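You operate a simulated robot arm through the tools that you are given. There is no shell and no other tool.

You are at the controls of a simulated robot arm. One attempt, no reset.

TASK
Run in the motor on the card, then switch the blue stand off.
Fine: ratio and turns from the run in card; clamped, orange plug in and guard shut before power.

The check looks at the end state, three seconds after you hand in, the way a careful person would. Anything else that was tipped, shoved, dropped, spilled or broken makes it a failure.

THE ROBOT
A 7-joint arm with a two-finger parallel gripper, fixed in place. Base frame: the origin is at the foot of the arm, x ahead of it, y to its left, z up; the work surface is at about z = 79. Readings come in cm, degrees, newtons and seconds.
With the tool pointing down near the work surface it reaches from about 46 to 92 cm from the base axis. Its first joint turns from -115.0 to 115.0 degrees. Payload 3.91 kg.
Tool frame: the origin (TCP) lies between the finger pads and is the grasp point; the fingertips stand 3 cm ahead of it; z points along the fingers, y is the line along which they close. Largest opening 11 cm; finger width 2, thickness 1; the body of the gripper, 4.8 by 11.2 cm, starts 5.5 cm behind the TCP.
Orientation is that of the tool frame in the base frame, as [roll, pitch, yaw] about the fixed x, y, z axes, in that order (R = Rz(yaw) Ry(pitch) Rx(roll)). With the fingers straight down and closing along the base's y, the tool's x points along the base's -x, its y along +y and its z along -z.

THE INTERFACE
- The arm moves only by the tool play_rows. Its argument "deltas" is a list of rows, each a list of 3 entries, a list of its own where there are three numbers: the closure in counts, from 0 (fully open) to 255 (shut), then the shift along the base's x, y, z in cm, then the turn, a rotation vector about the base's x, y, z in degrees. In form: [[grip, [x, y, z], [ax, ay, az]], ...]. A call has 1 to 20 rows; each row shifts and turns the commanded pose from where the row before left it. Each row takes 0.2 s and may step no farther than 5 cm and 8.6 degrees from the row before; otherwise, or with a gripper value out of range, the whole call is refused. A pose out of reach is approached as far as the arm can. The call stops where the force on the tool passes 90 N (or 10 N more than at its start, if that is more) or the arm is blocked; 0.2 s more then pass. The fingers move at their own pace (about 15.3 cm/s each) and stop on an object; they squeeze with about 21 N. The grip force told is the motor's: it shows also when the fingers shut on nothing. Time passes only in rows, and 0.2 s behind the last, so rows that do not move let the fingers close. It gives the time, the measured TCP pose, the force on the tool (base axes), the opening and the grip force at its end, in the units of the frame above (readings bear some noise), with the torque about the TCP (base axes, N m) and any sound that the robot's microphone picked up.
- Cameras (640 x 400 px; columns grow to the right, rows downward): "scene" is fixed at [39.95, 49.99, 155.85]; the picture's right is [-0.62, -0.78, 0.00], its down [-0.60, 0.47, -0.65] and it looks along [0.51, -0.40, -0.76] (base axes); focal length 331 px, centre (320, 200). "wrist" rides on the gripper at [7.2, 1.7, -10.3] in the tool frame; the picture's right is [-0.23, 0.97, 0.00], its down [-0.76, -0.18, -0.62] and it looks along [-0.61, -0.14, 0.78] (tool axes); focal length 222 px, centre (320, 200). There is no depth. A picture from a camera that has moved, and an enlarged one, comes with that camera's place and axes in the base frame and with its lens.
- grab_frame(camera): a new picture of that camera. The clock stands still meanwhile.
- lift_body(by): slides the trunk up (or, below 0, down) by that many cm; the arm rides with it, the base frame stays. It gives what a move gives, with no picture.
- zoom(camera, box): a new picture of the part [left, top, right, bottom] of that camera's present view, enlarged. The clock stands still meanwhile.
- finish_job(): hands the job in; it is judged then, once.

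Nothing tells you positions but the pictures and the camera data. Unless the task says otherwise, let go and move clear before handing in.

The tools are called as a command line: name --argument value ..., lists and objects as JSON in quotes. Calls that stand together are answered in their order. play_rows: Moves the arm, as the interface text tells. Its arguments: {"type":"object","properties":{"deltas":{"type":"array","items":{"type":"array"}}},"required":["deltas"]} The other tools are called the same way: lift_body (by) slides the trunk up or down; grab_frame (camera) takes a picture; zoom (camera, box) takes an enlarged picture of a part of a camera's view; finish_job () hands the job in.

At the start:

```text
time: 0.0
eef_pos: [65.7, 11.08, 113.08]
tcp_rot: [179.9, 0.0, 179.9]
contact_force: [1.0, -0.7, 0.2]
moment: [0.02, 0.01, -0.03]
finger_gap: 11.03
grip_force: 0.2
trunk travel left (down, up): [-75.0, 24.0]
```

scene: 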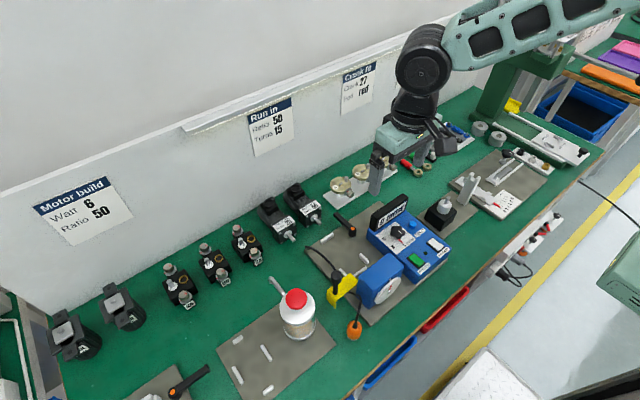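
wrist: 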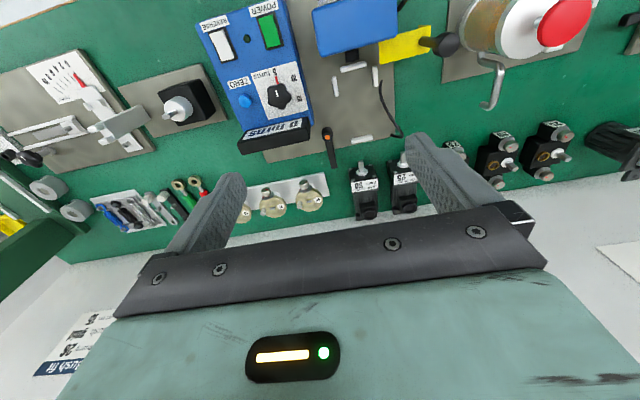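

I see a green workbench with motors, a blue run-in stand, and cards on a back wall; the run in card seems to say ratio 50, turns 15. I'll zoom in on the parts before I move anything.

zoom --camera "scene" --box '[220, 80, 400, 190]'

zoom --camera "scene" --box '[300, 180, 480, 345]'

zoom --camera "scene" --box '[150, 170, 350, 310]'

zoom --camera "wrist" --box '[180, 0, 420, 160]'

zoom --camera "wrist" --box '[300, 0, 640, 220]'

```text
3.56 times, centred on (310, 135) of scene
camera zoom: at [39.95, 49.99, 155.85], right [-0.62, -0.78, 0.0], down [-0.6, 0.47, -0.65], along [0.51, -0.4, -0.76], focal length 1178 px, centre (356, 431)
```

zoom: 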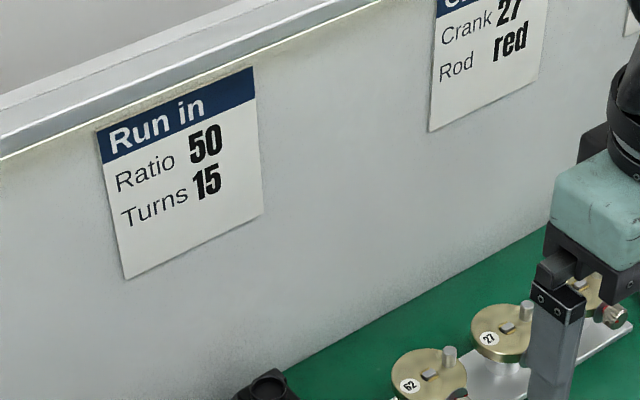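

```text
2.42 times, centred on (390, 262) of scene
camera zoom: at [39.95, 49.99, 155.85], right [-0.62, -0.78, 0.0], down [-0.6, 0.47, -0.65], along [0.51, -0.4, -0.76], focal length 803 px, centre (150, 48)
```

zoom: 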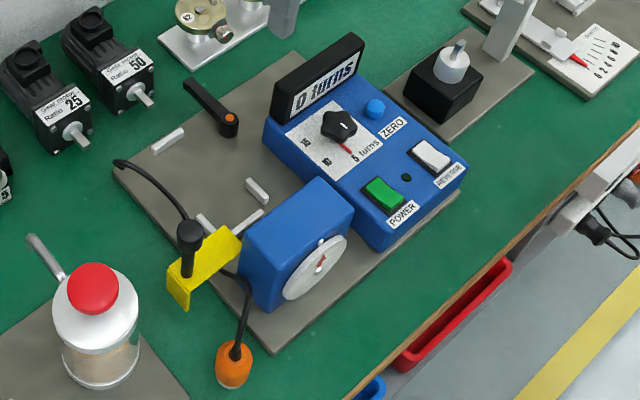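

```text
2.86 times, centred on (250, 240) of scene
camera zoom: at [39.95, 49.99, 155.85], right [-0.62, -0.78, 0.0], down [-0.6, 0.47, -0.65], along [0.51, -0.4, -0.76], focal length 946 px, centre (520, 86)
```

zoom: 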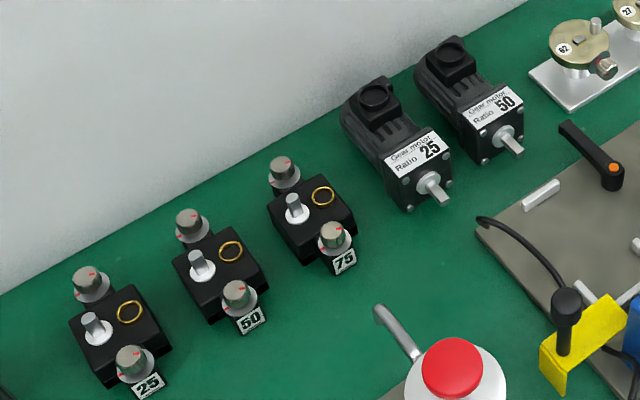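

```text
2.50 times, centred on (300, 80) of wrist
camera zoom: at [58.55, 12.83, 123.57], right [0.23, 0.97, 0.0], down [0.76, -0.18, 0.62], along [0.61, -0.14, -0.78], focal length 555 px, centre (370, 500)
```

zoom: 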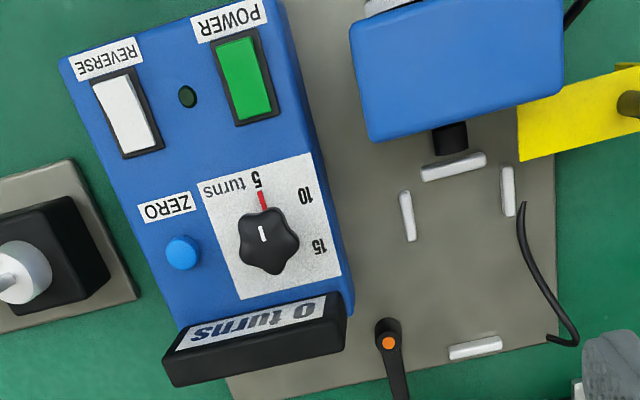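

```text
1.82 times, centred on (470, 110) of wrist
camera zoom: at [58.55, 12.83, 123.57], right [0.23, 0.97, 0.0], down [0.76, -0.18, 0.62], along [0.61, -0.14, -0.78], focal length 404 px, centre (47, 364)
```

zoom: 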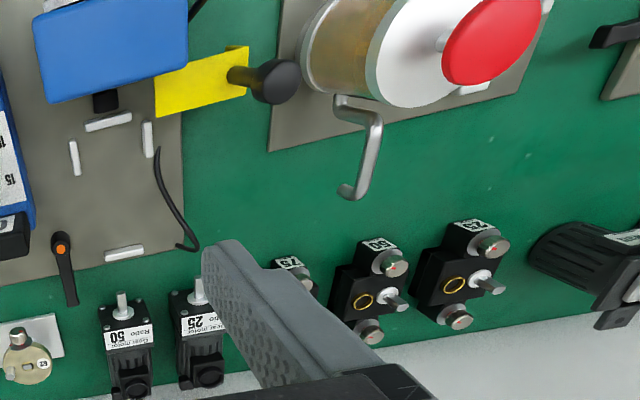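

The run in card says ratio 50 and turns 15; the dial now points at 5. The blue stand is around x 58, y 6, and its motor nest is to the left of that. I'll pull the arm back so the wrist camera sees the nest, plug and guard better.

play_rows --deltas '[[0, [-4, 2, 0], [0, 0, 0]], [0, [-4, 2, 0], [0, 0, 0]], [0, [-4, 2, 0], [0, 0, 0]], [0, [-3, 1, 0], [0, 0, 0]], [0, [0, 0, 0], [0, 0, 0]]]'

grab_frame --camera "wrist"

grab_frame --camera "scene"

```text
time: 1.2
eef_pos: [50.47, 18.34, 113.28]
tcp_rot: [179.9, -0.1, -179.9]
contact_force: [0.4, -0.4, -0.3]
moment: [0.04, 0.03, -0.01]
finger_gap: 10.99
grip_force: 0.2
trunk travel left (down, up): [-75.0, 24.0]
```

```text
taken
camera wrist: at [43.4, 19.99, 123.66], right [0.23, 0.97, 0.0], down [0.76, -0.18, 0.62], along [0.61, -0.14, -0.78], focal length 222 px, centre (320, 200)
```

wrist: 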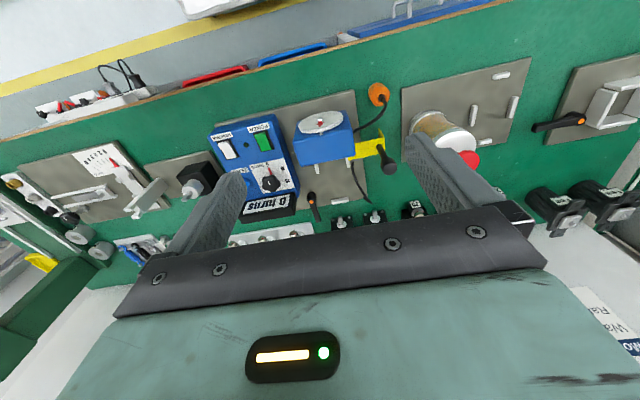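

```text
taken
```

scene: 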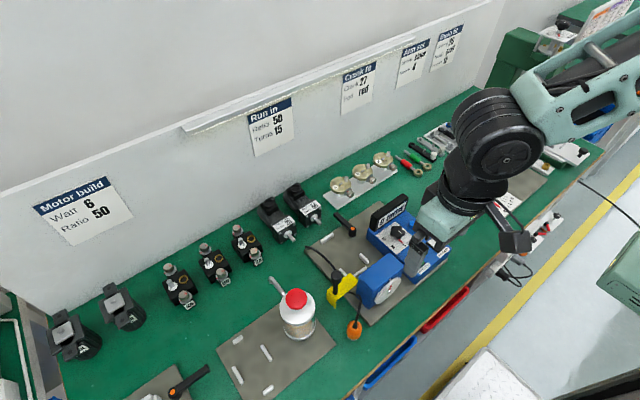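

zoom --camera "wrist" --box '[200, 70, 420, 230]'

zoom --camera "scene" --box '[300, 200, 420, 340]'

zoom --camera "scene" --box '[245, 165, 375, 255]'

```text
2.50 times, centred on (310, 150) of wrist
camera zoom: at [43.4, 19.99, 123.66], right [0.23, 0.97, 0.0], down [0.76, -0.18, 0.62], along [0.61, -0.14, -0.78], focal length 555 px, centre (345, 325)
```

zoom: 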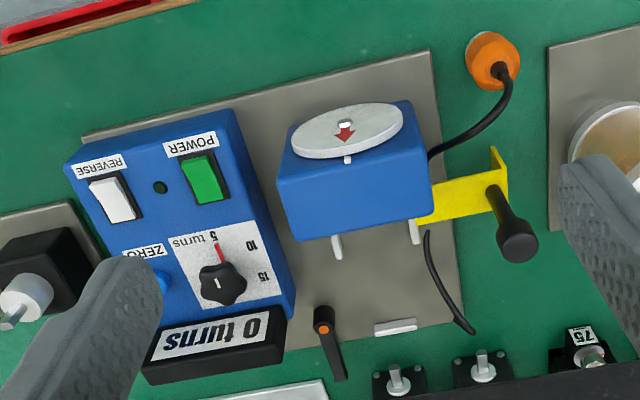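

```text
2.86 times, centred on (360, 270) of scene
camera zoom: at [39.95, 49.99, 155.85], right [-0.62, -0.78, 0.0], down [-0.6, 0.47, -0.65], along [0.51, -0.4, -0.76], focal length 946 px, centre (206, 0)
```

zoom: 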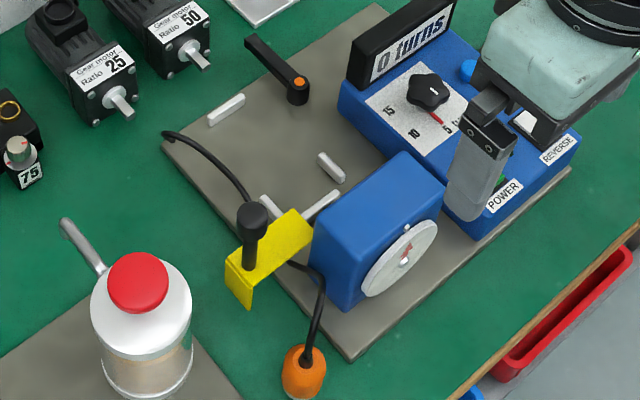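

```text
4.44 times, centred on (310, 210) of scene
camera zoom: at [39.95, 49.99, 155.85], right [-0.62, -0.78, 0.0], down [-0.6, 0.47, -0.65], along [0.51, -0.4, -0.76], focal length 1472 px, centre (364, 156)
```

zoom: 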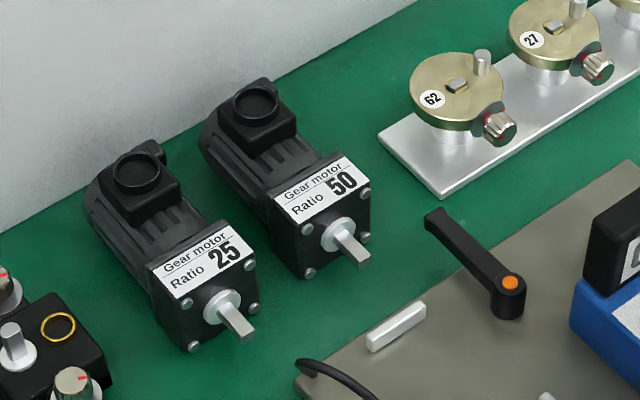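

The nest between four white bars is near x 66–78, y 17, and the ratio-50 motor is near x 85, y 16.5 with its shaft toward the robot. The guard and clamp are still unclear to me, so I'll take closer looks from other angles.

play_rows --deltas '[[0, [2, -1, -4], [0, 0, 0]], [0, [2, 0, -4], [0, 0, 0]], [0, [0, 0, -4], [0, 0, 0]], [0, [0, 0, 0], [0, 0, 0]]]'

grab_frame --camera "wrist"

zoom --camera "wrist" --box '[220, 50, 440, 190]'

```text
time: 2.2
eef_pos: [54.58, 16.99, 101.18]
tcp_rot: [179.9, 0.0, -180.0]
contact_force: [-0.2, -0.8, 0.2]
moment: [0.02, 0.0, 0.04]
finger_gap: 10.97
grip_force: 0.0
trunk travel left (down, up): [-75.0, 24.0]
```

```text
taken
camera wrist: at [47.4, 18.69, 111.5], right [0.23, 0.97, 0.0], down [0.76, -0.18, 0.62], along [0.61, -0.14, -0.78], focal length 222 px, centre (320, 200)
```

wrist: 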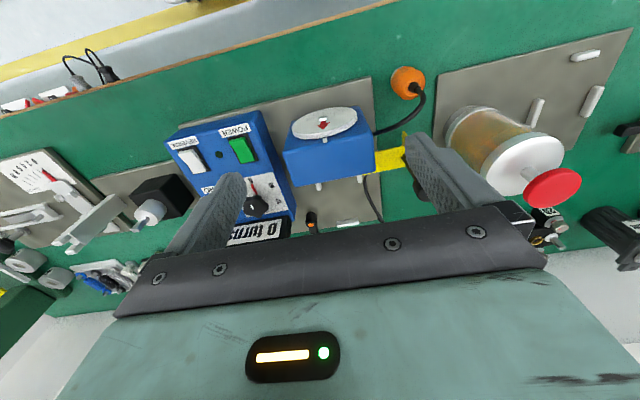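

```text
2.86 times, centred on (330, 120) of wrist
camera zoom: at [47.4, 18.69, 111.5], right [0.23, 0.97, 0.0], down [0.76, -0.18, 0.62], along [0.61, -0.14, -0.78], focal length 635 px, centre (291, 429)
```

zoom: 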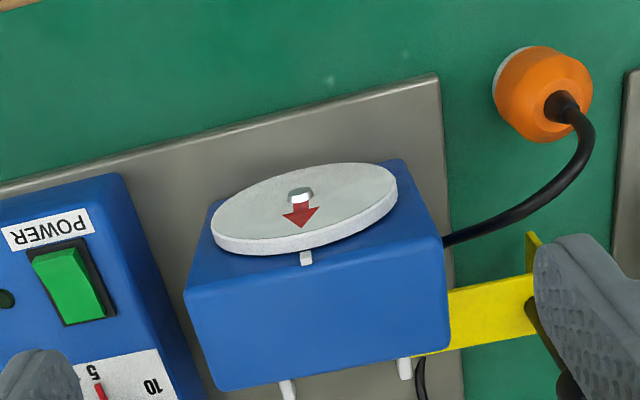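

I see the load block's dial disc facing the robot and the orange plug on the bench beside the plate. I'll turn the hand a quarter turn so the wrist camera looks at the guard and nest from the left side.

play_rows --deltas '[[0, [1.5, 1.5, 1], [0, 0, -8.5]], [0, [1.5, 1.5, 1], [0, 0, -8.5]], [0, [1.5, 1.5, 1], [0, 0, -8.5]], [0, [1.5, 1.5, 1], [0, 0, -8.5]], [0, [1.5, 1.5, 0], [0, 0, -8.5]], [0, [1.5, 1.5, 0], [0, 0, -8.5]], [0, [1.5, 1.5, 0], [0, 0, -8.5]], [0, [1.5, 1.5, 0], [0, 0, -8.5]], [0, [1.5, 1.5, 0], [0, 0, -8.5]], [0, [0, 1.5, 0], [0, 0, -8.5]], [0, [0, 0, 0], [0, 0, -5]], [0, [0, 0, 0], [0, 0, 0]]]'

grab_frame --camera "wrist"

zoom --camera "wrist" --box '[200, 50, 460, 210]'

grab_frame --camera "scene"

```text
time: 4.8
eef_pos: [68.12, 32.24, 105.17]
tcp_rot: [179.9, -0.1, 90.0]
contact_force: [0.4, 0.4, -0.1]
moment: [0.03, -0.01, -0.01]
finger_gap: 11.03
grip_force: 0.0
trunk travel left (down, up): [-75.0, 24.0]
```

```text
taken
camera wrist: at [69.91, 39.49, 115.57], right [0.97, -0.23, 0.0], down [-0.18, -0.76, 0.62], along [-0.14, -0.61, -0.78], focal length 222 px, centre (320, 200)
```

wrist: 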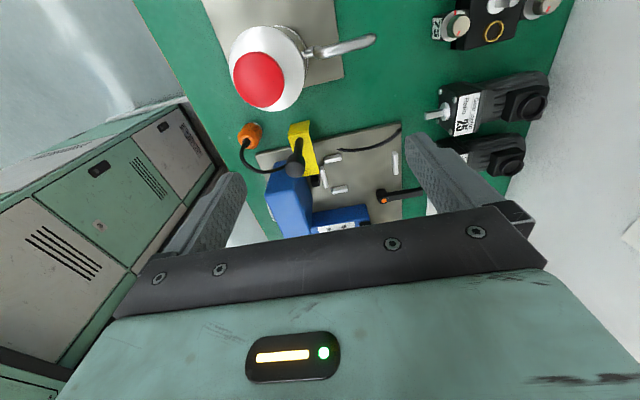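

```text
2.46 times, centred on (330, 130) of wrist
camera zoom: at [69.91, 39.49, 115.57], right [0.97, -0.23, 0.0], down [-0.18, -0.76, 0.62], along [-0.14, -0.61, -0.78], focal length 547 px, centre (295, 372)
```

zoom: 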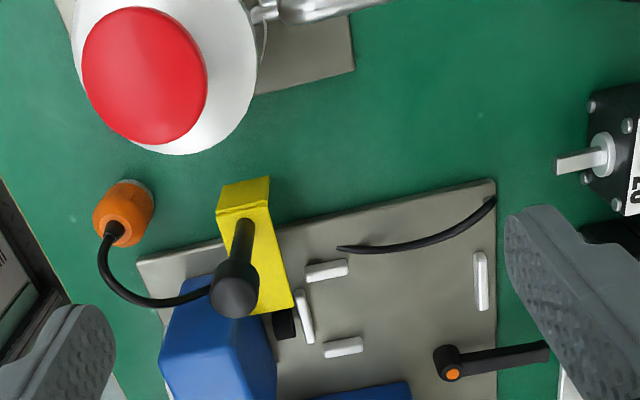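

```text
taken
```

scene: 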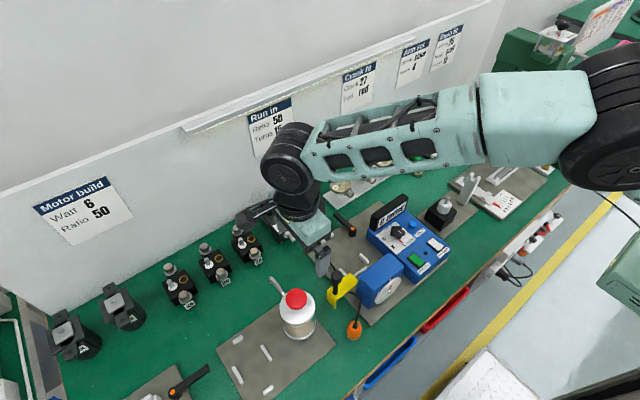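

From the left I can see the yellow guard is a sliding plate with a vertical black handle at about (64, 27), its inner end next to the black coupling, so it probably slides toward −y to shut. Next I'll look at the motors from this side to measure them.

play_rows --deltas '[[0, [4, 0, 0], [0, 0, 0]], [0, [4, 0, 0], [0, 0, 0]], [0, [2, 0, -2], [0, 0, 0]], [0, [0, 0, 0], [0, 0, 0]]]'

grab_frame --camera "wrist"

zoom --camera "wrist" --box '[290, 90, 490, 215]'

zoom --camera "wrist" --box '[160, 100, 320, 215]'

```text
time: 5.8
eef_pos: [78.23, 32.1, 103.2]
tcp_rot: [179.8, 0.0, 89.9]
contact_force: [0.1, -0.2, -0.3]
moment: [0.03, -0.01, 0.02]
finger_gap: 10.99
grip_force: 0.1
trunk travel left (down, up): [-75.0, 24.0]
```

```text
taken
camera wrist: at [79.98, 39.42, 113.58], right [0.97, -0.23, 0.0], down [-0.18, -0.76, 0.62], along [-0.14, -0.61, -0.78], focal length 222 px, centre (320, 200)
```

wrist: 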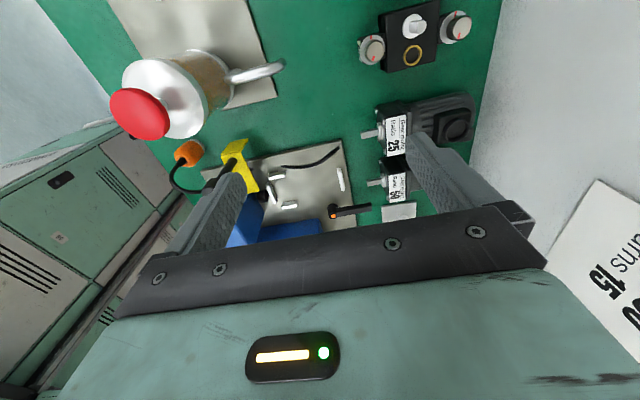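

```text
3.20 times, centred on (390, 152) of wrist
camera zoom: at [79.98, 39.42, 113.58], right [0.97, -0.23, 0.0], down [-0.18, -0.76, 0.62], along [-0.14, -0.61, -0.78], focal length 711 px, centre (96, 352)
```

zoom: 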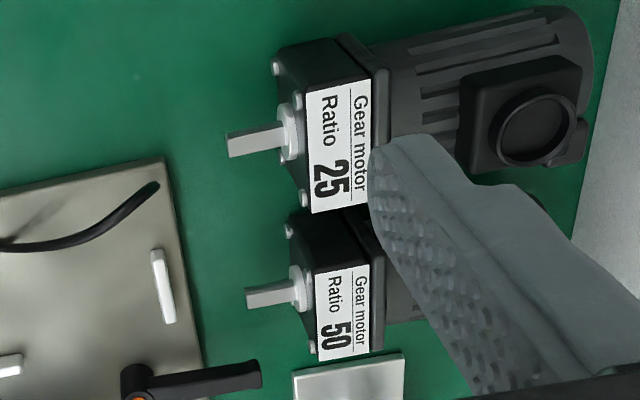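

```text
3.48 times, centred on (240, 158) of wrist
camera zoom: at [79.98, 39.42, 113.58], right [0.97, -0.23, 0.0], down [-0.18, -0.76, 0.62], along [-0.14, -0.61, -0.78], focal length 773 px, centre (598, 348)
```

zoom: 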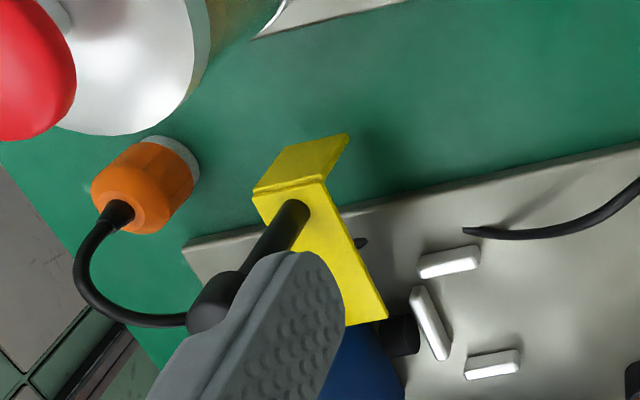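

I now have rough figures for the ratio-50 motor: label near (87, 16.3), socket near (93.5, 16.5). I'll turn the hand back and hover over it so the point below the TCP can be checked directly in the wrist view.

play_rows --deltas '[[0, [0.5, -1.5, 0], [0, 0, 8.5]], [0, [0.5, -1.5, 0], [0, 0, 8.5]], [0, [0.5, -1.5, 0], [0, 0, 8.5]], [0, [0.5, -1.5, 0], [0, 0, 8.5]], [0, [0.5, -1.5, 0], [0, 0, 8.5]], [0, [0.5, -1.5, 0], [0, 0, 8.5]], [0, [0.5, -1.5, 0], [0, 0, 8.5]], [0, [0.5, -1.5, 0], [0, 0, 8.5]], [0, [0, -1.5, 0], [0, 0, 8.5]], [0, [0, -1.5, 0], [0, 0, 8.5]], [0, [0, -0.7, 0], [0, 0, 5.0]], [0, [0, 0, 0], [0, 0, 0]]]'

grab_frame --camera "wrist"

zoom --camera "wrist" --box '[230, 60, 430, 185]'

```text
time: 8.4
eef_pos: [82.11, 16.42, 103.07]
tcp_rot: [180.0, 0.0, -179.9]
contact_force: [-0.8, -0.4, 0.5]
moment: [0.01, 0.02, 0.03]
finger_gap: 10.99
grip_force: 0.0
trunk travel left (down, up): [-75.0, 24.0]
```

```text
taken
camera wrist: at [75.0, 18.12, 113.56], right [0.23, 0.97, 0.0], down [0.76, -0.18, 0.62], along [0.61, -0.14, -0.78], focal length 222 px, centre (320, 200)
```

wrist: 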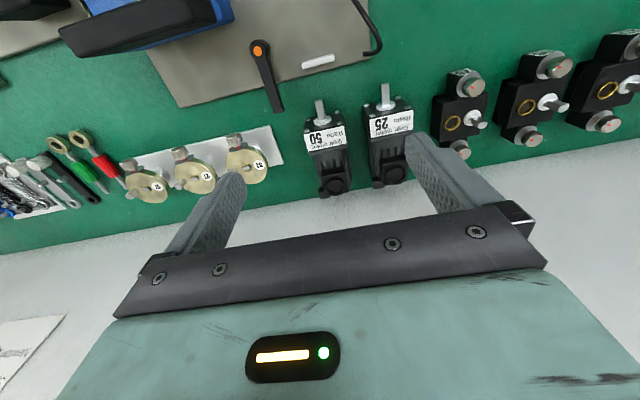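

```text
3.20 times, centred on (330, 122) of wrist
camera zoom: at [75.0, 18.12, 113.56], right [0.23, 0.97, 0.0], down [0.76, -0.18, 0.62], along [0.61, -0.14, -0.78], focal length 711 px, centre (288, 448)
```

zoom: 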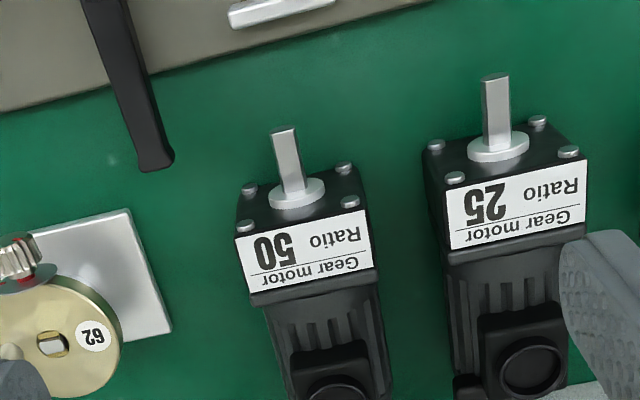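

The ratio-50 gearbox spans about y 13.3–18.9 with its front face at x ≈ 86, and the neighbouring motor starts at y ≈ 22. Before picking it, I'll look straight at the nest to get its bars and the coupling.

play_rows --deltas '[[0, [-4.5, 0.1, 0], [0, 0, 0]], [0, [-4.5, 0.2, 0], [0, 0, 0]], [0, [-4.5, 0.2, 0], [0, 0, 0]], [0, [-4.5, 0.2, -1], [0, 0, 0]], [0, [-2.1, 0, -2], [0, 0, 0]], [0, [0, 0, 0], [0, 0, 0]]]'

grab_frame --camera "wrist"

zoom --camera "wrist" --box '[230, 60, 430, 185]'

zoom --camera "scene" --box '[300, 200, 400, 300]'

```text
time: 9.8
eef_pos: [62.11, 17.2, 100.14]
tcp_rot: [179.9, 0.1, 180.0]
contact_force: [0.4, 0.6, -0.4]
moment: [0.02, -0.01, 0.0]
finger_gap: 11.02
grip_force: 0.0
trunk travel left (down, up): [-75.0, 24.0]
```

```text
taken
camera wrist: at [54.89, 18.88, 110.57], right [0.23, 0.97, 0.0], down [0.76, -0.18, 0.62], along [0.61, -0.14, -0.78], focal length 222 px, centre (320, 200)
```

wrist: 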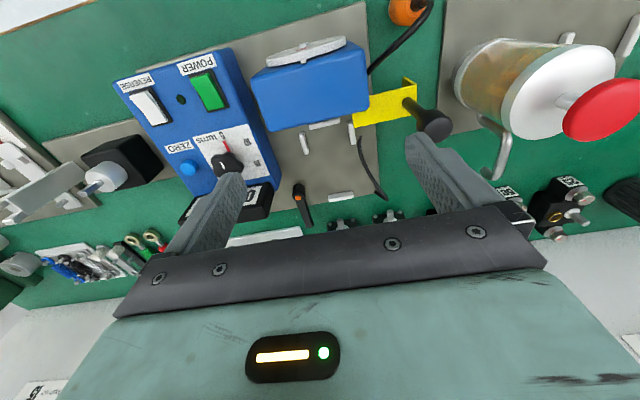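

```text
3.20 times, centred on (330, 122) of wrist
camera zoom: at [54.89, 18.88, 110.57], right [0.23, 0.97, 0.0], down [0.76, -0.18, 0.62], along [0.61, -0.14, -0.78], focal length 711 px, centre (288, 448)
```

zoom: 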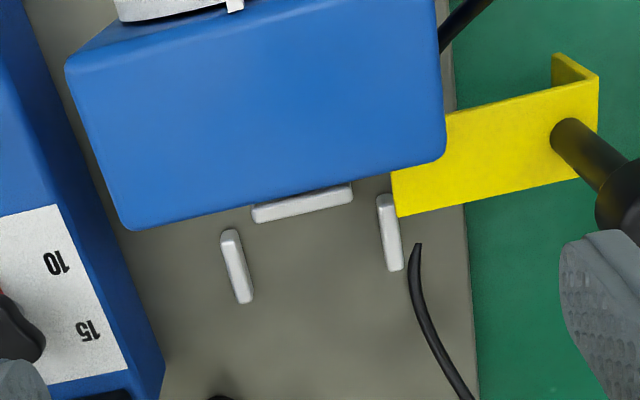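

```text
4.00 times, centred on (350, 250) of scene
camera zoom: at [39.95, 49.99, 155.85], right [-0.62, -0.78, 0.0], down [-0.6, 0.47, -0.65], along [0.51, -0.4, -0.76], focal length 1325 px, centre (200, 0)
```

zoom: 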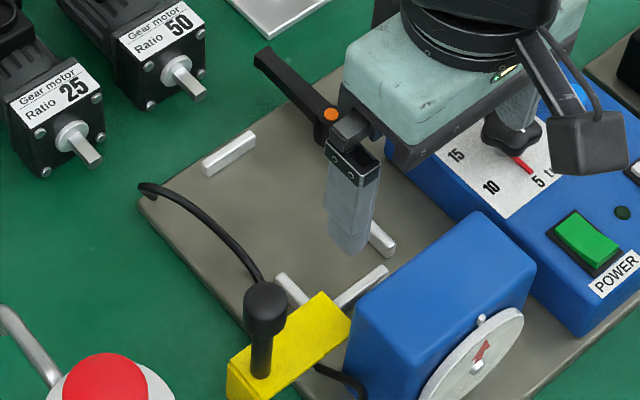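

The nest is about x 66.0–78.2 and y 14.0–20.2, the guard's top plate sits about 5.6 cm above the bench just past the block, and the block top is at about 10 cm. I'll swing the hand round to look at the coupling from the motor side before inserting anything.

play_rows --deltas '[[60, [1, 0.3, 0], [0, 0, -8.5]], [120, [1, 0.3, 0], [0, 0, -8.5]], [180, [1, 0.3, 0], [0, 0, -8.5]], [200, [1, 0.3, 0], [0, 0, -8.5]], [200, [1, 0.3, 0], [0, 0, -8.5]], [200, [1, 0.3, 0], [0, 0, -8.5]], [200, [1, 0.3, 0], [0, 0, -8.5]], [200, [1, 0.3, 0], [0, 0, -8.5]], [200, [1, 0.3, 0], [0, 0, -8.5]], [200, [1, 0.3, 0], [0, 0, -8.5]], [200, [1, 0.3, 0], [0, 0, -8.5]], [200, [1, 0.3, 0], [0, 0, -8.5]], [200, [1, 0.3, 0], [0, 0, -8.5]], [200, [1, 0.3, 0], [0, 0, -8.5]], [200, [1, 0.3, 0], [0, 0, -8.5]], [200, [1, 0.3, 0], [0, 0, -8.5]], [200, [0, 0, 0], [0, 0, 0]]]'

grab_frame --camera "wrist"

zoom --camera "wrist" --box '[220, 40, 440, 180]'

```text
time: 13.4
eef_pos: [78.17, 21.81, 100.05]
tcp_rot: [179.8, 0.1, 43.8]
contact_force: [0.4, -0.1, 0.1]
moment: [-0.03, 0.0, -0.03]
finger_gap: 2.36
grip_force: 0.0
trunk travel left (down, up): [-75.0, 24.0]
```

```text
taken
camera wrist: at [84.63, 25.74, 110.52], right [0.51, -0.86, 0.0], down [-0.67, -0.4, 0.62], along [-0.53, -0.32, -0.78], focal length 222 px, centre (320, 200)
```

wrist: 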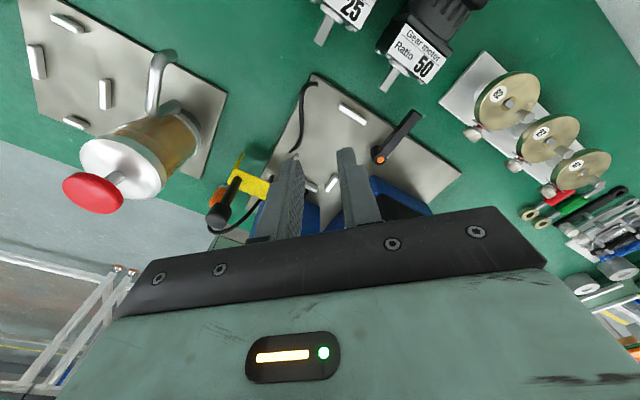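

```text
2.86 times, centred on (330, 110) of wrist
camera zoom: at [84.63, 25.74, 110.52], right [0.51, -0.86, 0.0], down [-0.67, -0.4, 0.62], along [-0.53, -0.32, -0.78], focal length 635 px, centre (291, 457)
```

zoom: 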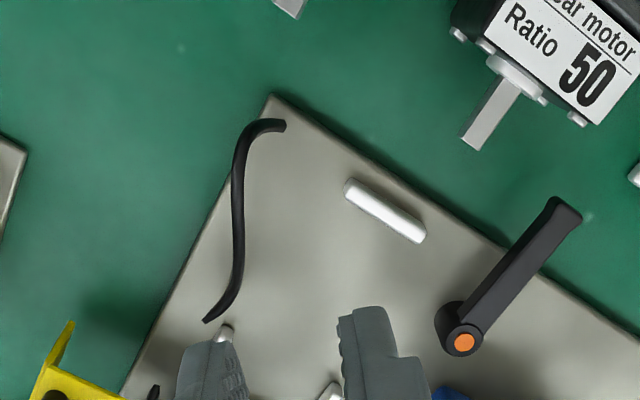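

The closed fingers hide the coupling, so I'll open them and shift the hand over the coupling to see it from the motor side.

play_rows --deltas '[[100, [-4, -1.5, 0.5], [0, 0, 0]], [0, [-4, -1.5, 0.5], [0, 0, 0]], [0, [-4, -1.5, 0], [0, 0, 0]], [0, [-1.5, -1, 0], [0, 0, 0]], [0, [0, 0, 0], [0, 0, 0]]]'

grab_frame --camera "wrist"

zoom --camera "wrist" --box '[240, 50, 400, 150]'

```text
time: 14.6
eef_pos: [64.47, 16.46, 101.22]
tcp_rot: [179.9, 0.0, 44.1]
contact_force: [0.3, -0.1, -0.4]
moment: [-0.02, 0.01, 0.03]
finger_gap: 10.99
grip_force: 0.1
trunk travel left (down, up): [-75.0, 24.0]
```

```text
taken
camera wrist: at [70.93, 20.23, 111.67], right [0.51, -0.86, 0.0], down [-0.67, -0.4, 0.62], along [-0.53, -0.32, -0.78], focal length 222 px, centre (320, 200)
```

wrist: 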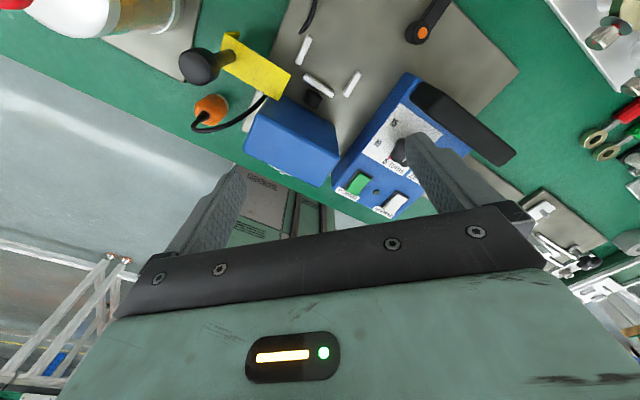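

```text
4.00 times, centred on (320, 100) of wrist
camera zoom: at [70.93, 20.23, 111.67], right [0.51, -0.86, 0.0], down [-0.67, -0.4, 0.62], along [-0.53, -0.32, -0.78], focal length 888 px, centre (320, 600)
```

zoom: 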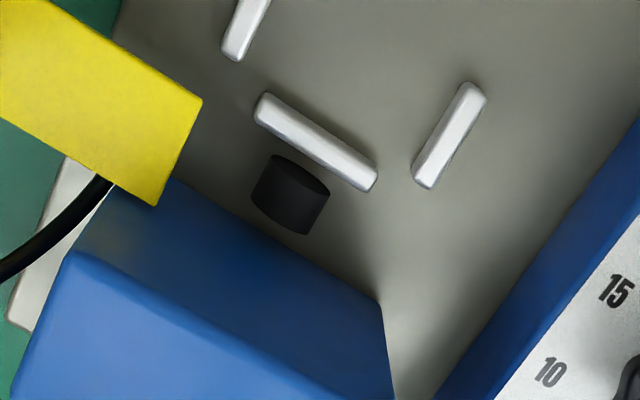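

The coupling is a short black cylinder behind the front bar, and I want to know whether it has a bore at its end. I'll tilt the hand to look at it more level, from the motor side.

play_rows --deltas '[[60, [3.5, 2.5, 0], [0, 0, 0]], [116, [3.5, 2.5, 0], [-4.25, 7.15, 0]], [116, [0, 0, -2], [-4.25, 7.15, 0]], [116, [0, 0, -2], [-4.25, 7.15, 0]], [116, [0, 0, -2], [0, 0, 0]], [116, [0, 0, -2], [0, 0, 0]], [116, [0, 0, 0], [0, 0, 0]]]'

grab_frame --camera "wrist"

zoom --camera "wrist" --box '[230, 100, 390, 200]'

```text
time: 16.2
eef_pos: [71.66, 21.47, 93.19]
tcp_rot: [-174.0, 24.2, 45.3]
contact_force: [0.2, 0.6, -0.5]
moment: [0.0, 0.03, 0.03]
finger_gap: 6.01
grip_force: 0.0
trunk travel left (down, up): [-75.0, 24.0]
```

```text
taken
camera wrist: at [81.21, 27.15, 99.53], right [0.51, -0.86, 0.0], down [-0.38, -0.23, 0.89], along [-0.77, -0.46, -0.45], focal length 222 px, centre (320, 200)
```

wrist: 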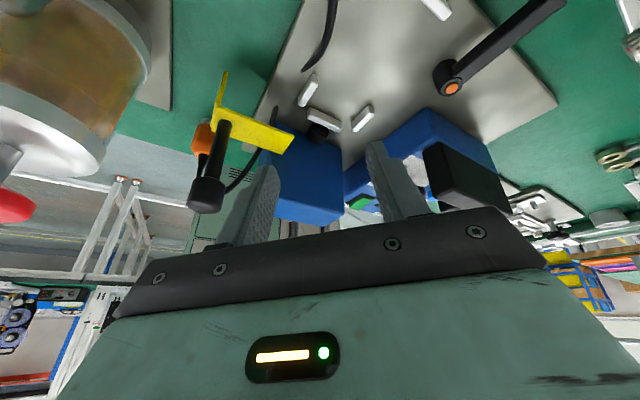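

```text
4.00 times, centred on (310, 150) of wrist
camera zoom: at [81.21, 27.15, 99.53], right [0.51, -0.86, 0.0], down [-0.38, -0.23, 0.89], along [-0.77, -0.46, -0.45], focal length 888 px, centre (360, 400)
```

zoom: 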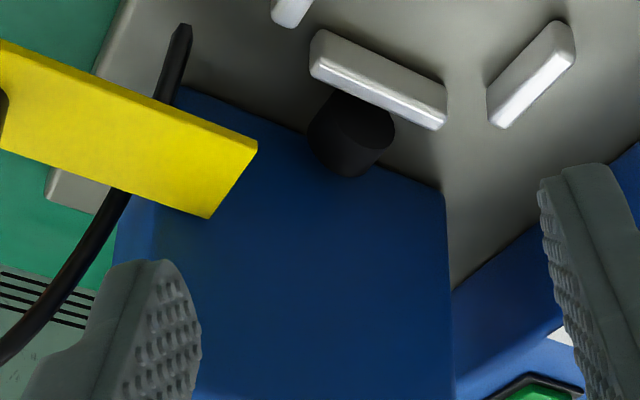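

I can see the coupling low down near the plate, partly behind the front bar. I'll zoom tighter on it from here.

zoom --camera "wrist" --box '[285, 100, 365, 150]'

zoom --camera "scene" --box '[330, 240, 390, 280]'

grab_frame --camera "scene"

```text
8.00 times, centred on (325, 125) of wrist
camera zoom: at [81.21, 27.15, 99.53], right [0.51, -0.86, 0.0], down [-0.38, -0.23, 0.89], along [-0.77, -0.46, -0.45], focal length 1777 px, centre (280, 800)
```

zoom: 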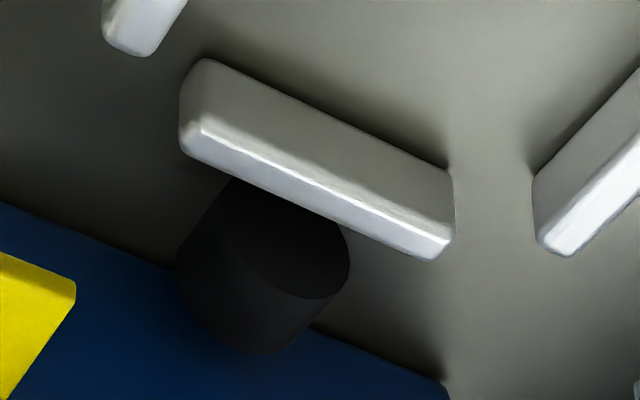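

```text
10.00 times, centred on (360, 260) of scene
camera zoom: at [39.95, 49.99, 155.85], right [-0.62, -0.78, 0.0], down [-0.6, 0.47, -0.65], along [0.51, -0.4, -0.76], focal length 3312 px, centre (-80, -400)
```

zoom: 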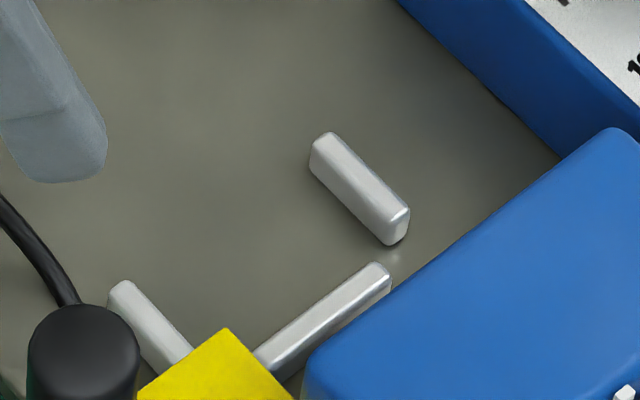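

```text
taken
```

scene: 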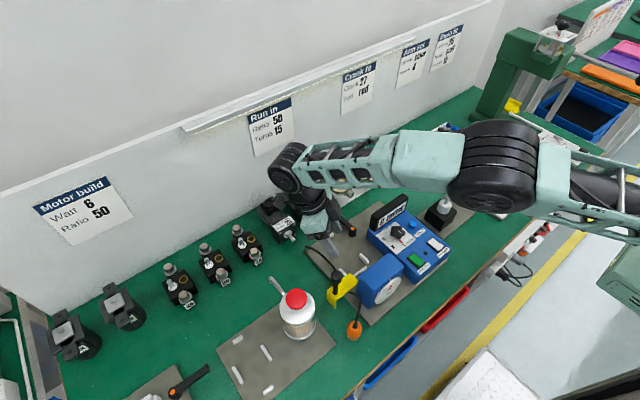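

The coupling's end face is near (64.6, 17.1), quite low. I'll return the hand to its normal heading and look at the ratio-50 motor from nearly overhead to measure its length and centre line.

play_rows --deltas '[[80, [0, 0, 4], [4.25, -7.15, 0]], [80, [0, 0, 4], [4.25, -7.15, 0]], [80, [0, 0, 3], [4.25, -7.15, 0]], [80, [1, -0.3, 0], [0, 0, 8.5]], [80, [1, -0.3, 0], [0, 0, 8.5]], [80, [1, -0.3, 0], [0, 0, 8.5]], [80, [1, -0.4, 0], [0, 0, 8.5]], [80, [1, -0.4, 0], [0, 0, 8.5]], [80, [1, -0.4, 0], [0, 0, 8.5]], [80, [1, -0.4, 0], [0, 0, 8.5]], [80, [1, -0.4, 0], [0, 0, 8.5]], [80, [1, -0.4, 0], [0, 0, 8.5]], [80, [1, -0.4, 0], [0, 0, 8.5]], [80, [1, -0.4, 0], [0, 0, 8.5]], [80, [1, -0.4, 0], [0, 0, 8.5]], [80, [1, -0.4, 0], [0, 0, 8.5]], [80, [1, -0.4, 0], [0, 0, 8.5]], [80, [1, -0.1, 0], [0, 0, 8.5]], [80, [0, 0, 0], [0, 0, 8.5]]]'

grab_frame --camera "wrist"

zoom --camera "wrist" --box '[260, 50, 420, 150]'

zoom --camera "scene" --box '[245, 165, 375, 255]'

```text
time: 20.2
eef_pos: [86.49, 15.93, 104.05]
tcp_rot: [179.9, -0.1, -179.9]
contact_force: [-0.2, -0.5, 0.5]
moment: [0.0, 0.02, -0.02]
finger_gap: 7.53
grip_force: 0.0
trunk travel left (down, up): [-75.0, 24.0]
```

```text
taken
camera wrist: at [79.42, 17.7, 114.54], right [0.23, 0.97, 0.0], down [0.76, -0.18, 0.62], along [0.61, -0.14, -0.78], focal length 222 px, centre (320, 200)
```

wrist: 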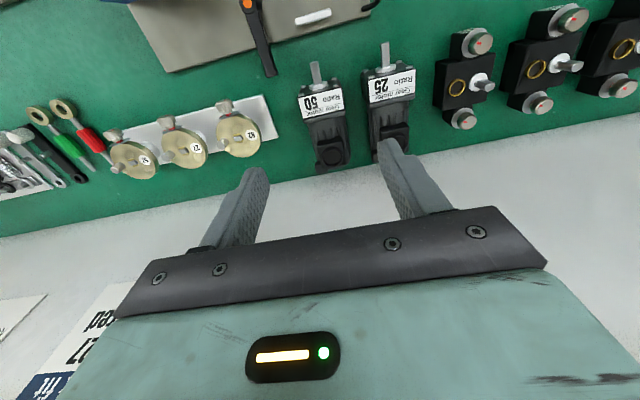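

```text
4.00 times, centred on (340, 100) of wrist
camera zoom: at [79.42, 17.7, 114.54], right [0.23, 0.97, 0.0], down [0.76, -0.18, 0.62], along [0.61, -0.14, -0.78], focal length 888 px, centre (240, 600)
```

zoom: 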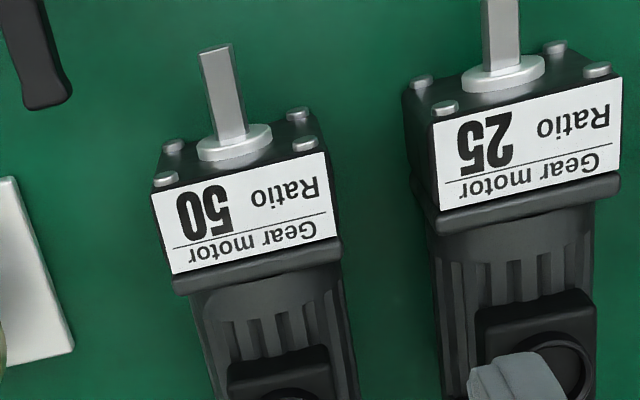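

```text
4.44 times, centred on (310, 210) of scene
camera zoom: at [39.95, 49.99, 155.85], right [-0.62, -0.78, 0.0], down [-0.6, 0.47, -0.65], along [0.51, -0.4, -0.76], focal length 1472 px, centre (364, 156)
```

zoom: 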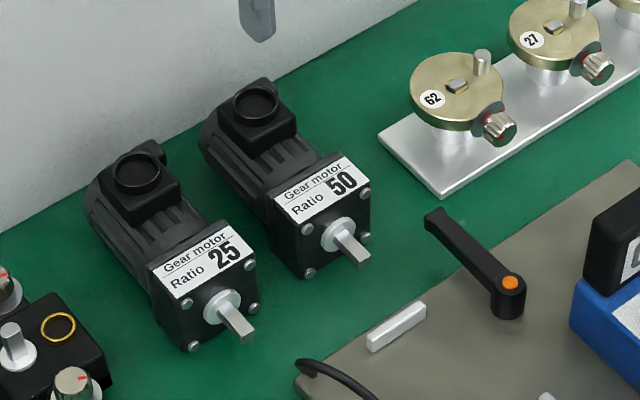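

The ratio-50 gearbox spans x 86.0–89.5 and y ≈ 13.3–19.0, about 5–5.6 cm tall, and the motor is about 12 cm long, so it should drop straight into the nest. I'll compare with the neighbouring station's clamp lever to understand how this one works.

zoom --camera "scene" --box '[120, 300, 280, 400]'

zoom --camera "scene" --box '[320, 180, 440, 255]'

zoom --camera "scene" --box '[420, 130, 600, 230]'

zoom --camera "wrist" --box '[200, 0, 320, 80]'

```text
4.00 times, centred on (200, 350) of scene
camera zoom: at [39.95, 49.99, 155.85], right [-0.62, -0.78, 0.0], down [-0.6, 0.47, -0.65], along [0.51, -0.4, -0.76], focal length 1325 px, centre (800, -400)
```

zoom: 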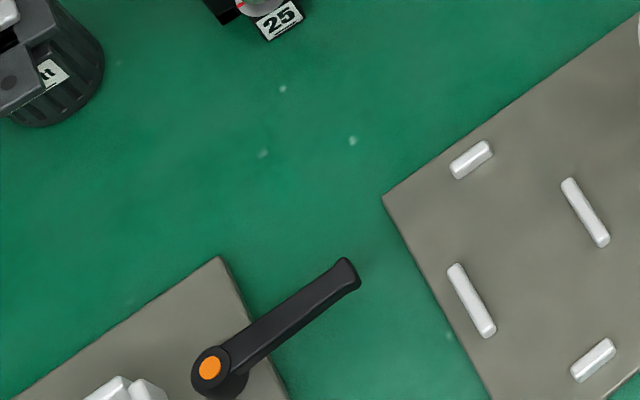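

```text
5.33 times, centred on (380, 218) of scene
camera zoom: at [39.95, 49.99, 155.85], right [-0.62, -0.78, 0.0], down [-0.6, 0.47, -0.65], along [0.51, -0.4, -0.76], focal length 1766 px, centre (0, 107)
```

zoom: 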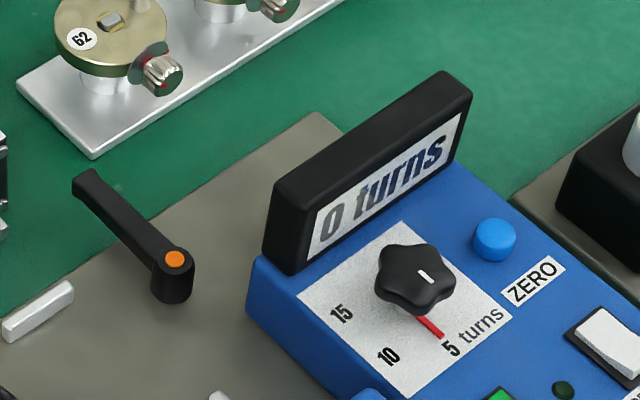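

```text
3.56 times, centred on (510, 180) of scene
camera zoom: at [39.95, 49.99, 155.85], right [-0.62, -0.78, 0.0], down [-0.6, 0.47, -0.65], along [0.51, -0.4, -0.76], focal length 1178 px, centre (-356, 271)
```

zoom: 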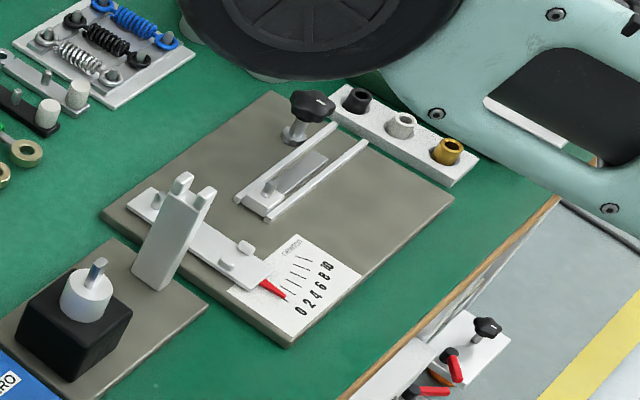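

```text
5.00 times, centred on (260, 40) of wrist
camera zoom: at [79.42, 17.7, 114.54], right [0.23, 0.97, 0.0], down [0.76, -0.18, 0.62], along [0.61, -0.14, -0.78], focal length 1111 px, centre (620, 1000)
```

zoom: 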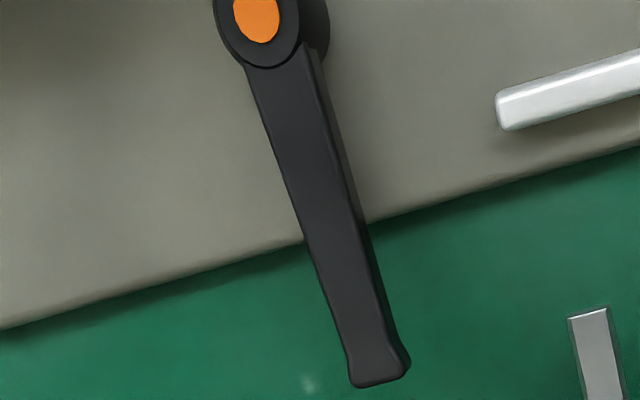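

The plumb point below the TCP shows the motor's centre line at y ≈ 16.07. I'll move over the gearbox at x ≈ 88.8 with the fingers about 7.5 cm open and come down partway to check.

play_rows --deltas '[[80, [2.3, 0.14, 0], [0, 0, 0]], [80, [0, 0, -4], [0, 0, 0]], [80, [0, 0, -4], [0, 0, 0]], [80, [0, 0, -3], [0, 0, 0]], [80, [0, 0, 0], [0, 0, 0]]]'

grab_frame --camera "wrist"

zoom --camera "scene" --box '[245, 165, 375, 255]'

```text
time: 21.4
eef_pos: [88.46, 16.0, 92.88]
tcp_rot: [180.0, 0.0, 180.0]
contact_force: [-0.1, 0.3, -0.3]
moment: [0.0, 0.01, 0.02]
finger_gap: 7.54
grip_force: 0.1
out of reach, approached as far as the arm can: row 1
trunk travel left (down, up): [-75.0, 24.0]
```

```text
taken
camera wrist: at [81.24, 17.7, 103.33], right [0.23, 0.97, 0.0], down [0.76, -0.18, 0.62], along [0.61, -0.14, -0.78], focal length 222 px, centre (320, 200)
```

wrist: 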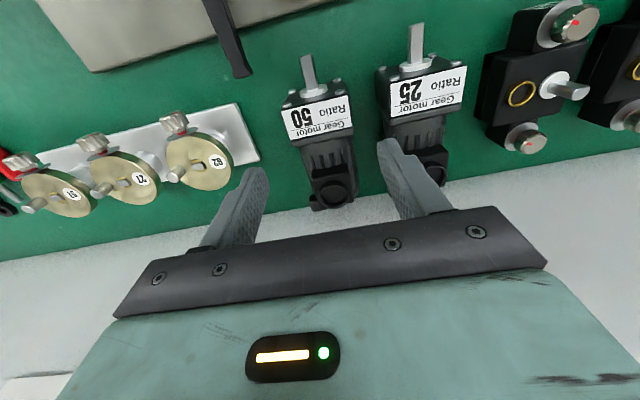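

```text
4.44 times, centred on (310, 210) of scene
camera zoom: at [39.95, 49.99, 155.85], right [-0.62, -0.78, 0.0], down [-0.6, 0.47, -0.65], along [0.51, -0.4, -0.76], focal length 1472 px, centre (364, 156)
```

zoom: 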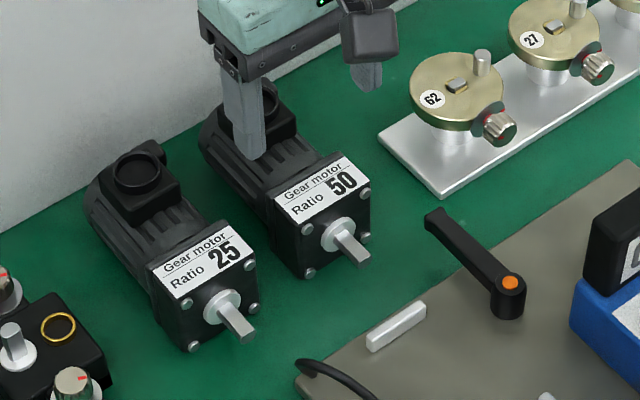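

The TCP is over the rear part of the gearbox and centred within about 0.15 cm. I'll nudge +y and go down to grasp height.

play_rows --deltas '[[80, [0, 0.13, -2], [0, 0, 0]], [80, [0, 0, -2], [0, 0, 0]], [80, [0, 0, -2], [0, 0, 0]], [80, [0, 0, -2], [0, 0, 0]], [80, [0, 0, -1.2], [0, 0, 0]], [80, [0, 0, 0], [0, 0, 0]]]'

grab_frame --camera "wrist"

zoom --camera "scene" --box '[245, 165, 375, 255]'

```text
time: 22.8
eef_pos: [87.76, 15.79, 83.89]
tcp_rot: [179.9, 0.1, 179.9]
contact_force: [0.4, -0.2, 0.1]
moment: [0.01, 0.0, -0.03]
finger_gap: 7.56
grip_force: 0.0
out of reach, approached as far as the arm can: row 3
trunk travel left (down, up): [-75.0, 24.0]
```

```text
taken
camera wrist: at [80.46, 17.46, 94.31], right [0.23, 0.97, 0.0], down [0.76, -0.18, 0.62], along [0.61, -0.14, -0.78], focal length 222 px, centre (320, 200)
```

wrist: 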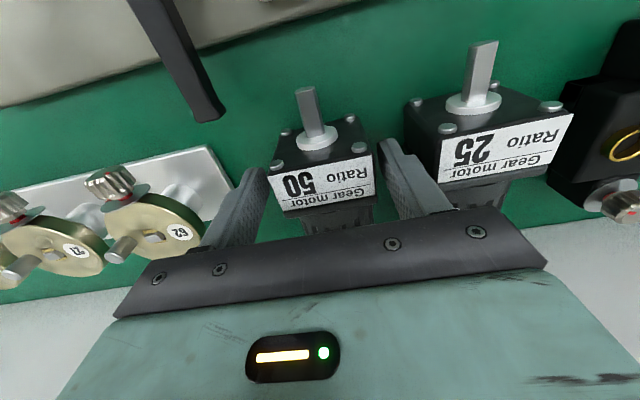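

```text
4.44 times, centred on (310, 210) of scene
camera zoom: at [39.95, 49.99, 155.85], right [-0.62, -0.78, 0.0], down [-0.6, 0.47, -0.65], along [0.51, -0.4, -0.76], focal length 1472 px, centre (364, 156)
```

zoom: 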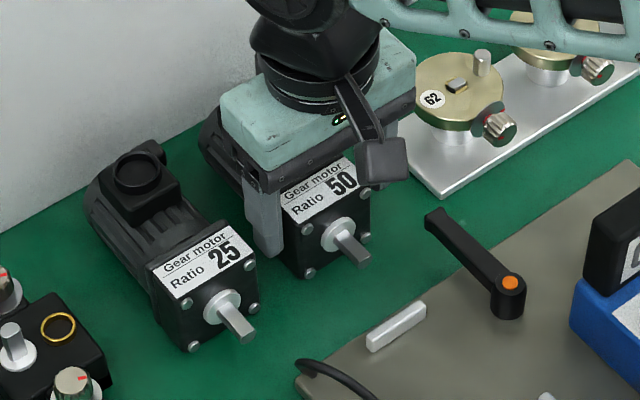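

The arm hit its reach limit here and stopped 1 cm short of where I wanted. I'll back up and slide the trunk down to extend the low reach.

play_rows --deltas '[[80, [0, 0, 4], [0, 0, 0]], [80, [0, 0, 4], [0, 0, 0]], [80, [0, 0.2, 4], [0, 0, 0]], [80, [0, 0.15, 5], [0, 0, 0]], [80, [0, 0, 0], [0, 0, 0]]]'

lift_body --by -10

```text
time: 24.0
eef_pos: [87.38, 16.3, 100.94]
tcp_rot: [180.0, -0.1, -180.0]
contact_force: [-0.7, 0.4, 1.1]
moment: [0.02, 0.01, 0.0]
finger_gap: 7.56
grip_force: 0.1
trunk travel left (down, up): [-75.0, 24.0]
```

```text
time: 25.3
eef_pos: [87.57, 16.27, 91.12]
tcp_rot: [179.8, 0.1, -180.0]
contact_force: [0.0, 0.2, -0.7]
moment: [-0.01, 0.02, -0.01]
finger_gap: 7.55
grip_force: 0.0
trunk travel left (down, up): [-65.0, 34.0]
```

The trunk is 10 cm lower now. I'll move to x ≈ 88.6, y ≈ 16.15 and down to grasp height.

play_rows --deltas '[[80, [1.1, -0.1, -1], [0, 0, 0]], [80, [0, 0, -2], [0, 0, 0]], [80, [0, 0, -2], [0, 0, 0]], [80, [0, 0, -1.5], [0, 0, 0]], [80, [0, 0, -0.9], [0, 0, 0]], [80, [0, 0, 0], [0, 0, 0]]]'

grab_frame --camera "wrist"

zoom --camera "scene" --box '[245, 165, 375, 255]'

```text
time: 26.7
eef_pos: [88.58, 16.13, 83.6]
tcp_rot: [179.9, 0.0, 179.9]
contact_force: [-0.4, -0.1, -1.0]
moment: [0.02, -0.01, -0.01]
finger_gap: 7.56
grip_force: 0.1
trunk travel left (down, up): [-65.0, 34.0]
```

```text
taken
camera wrist: at [81.45, 17.85, 94.1], right [0.23, 0.97, 0.0], down [0.76, -0.18, 0.62], along [0.61, -0.14, -0.78], focal length 222 px, centre (320, 200)
```

wrist: 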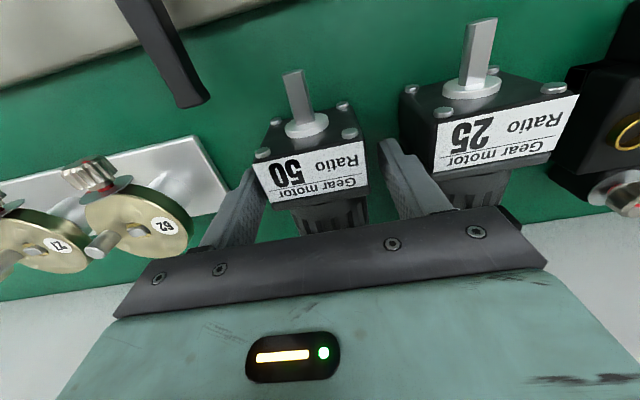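

```text
4.44 times, centred on (310, 210) of scene
camera zoom: at [39.95, 49.99, 155.85], right [-0.62, -0.78, 0.0], down [-0.6, 0.47, -0.65], along [0.51, -0.4, -0.76], focal length 1472 px, centre (364, 156)
```

zoom: 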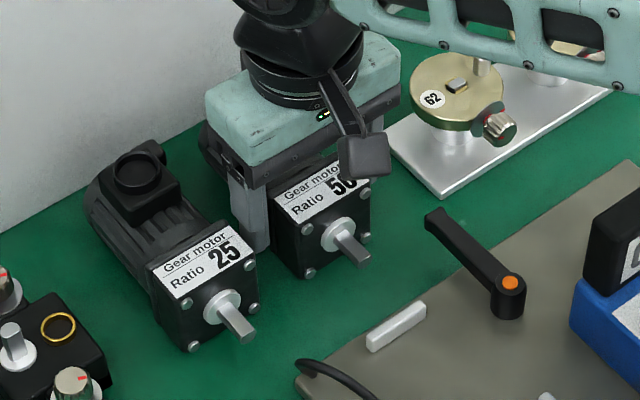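

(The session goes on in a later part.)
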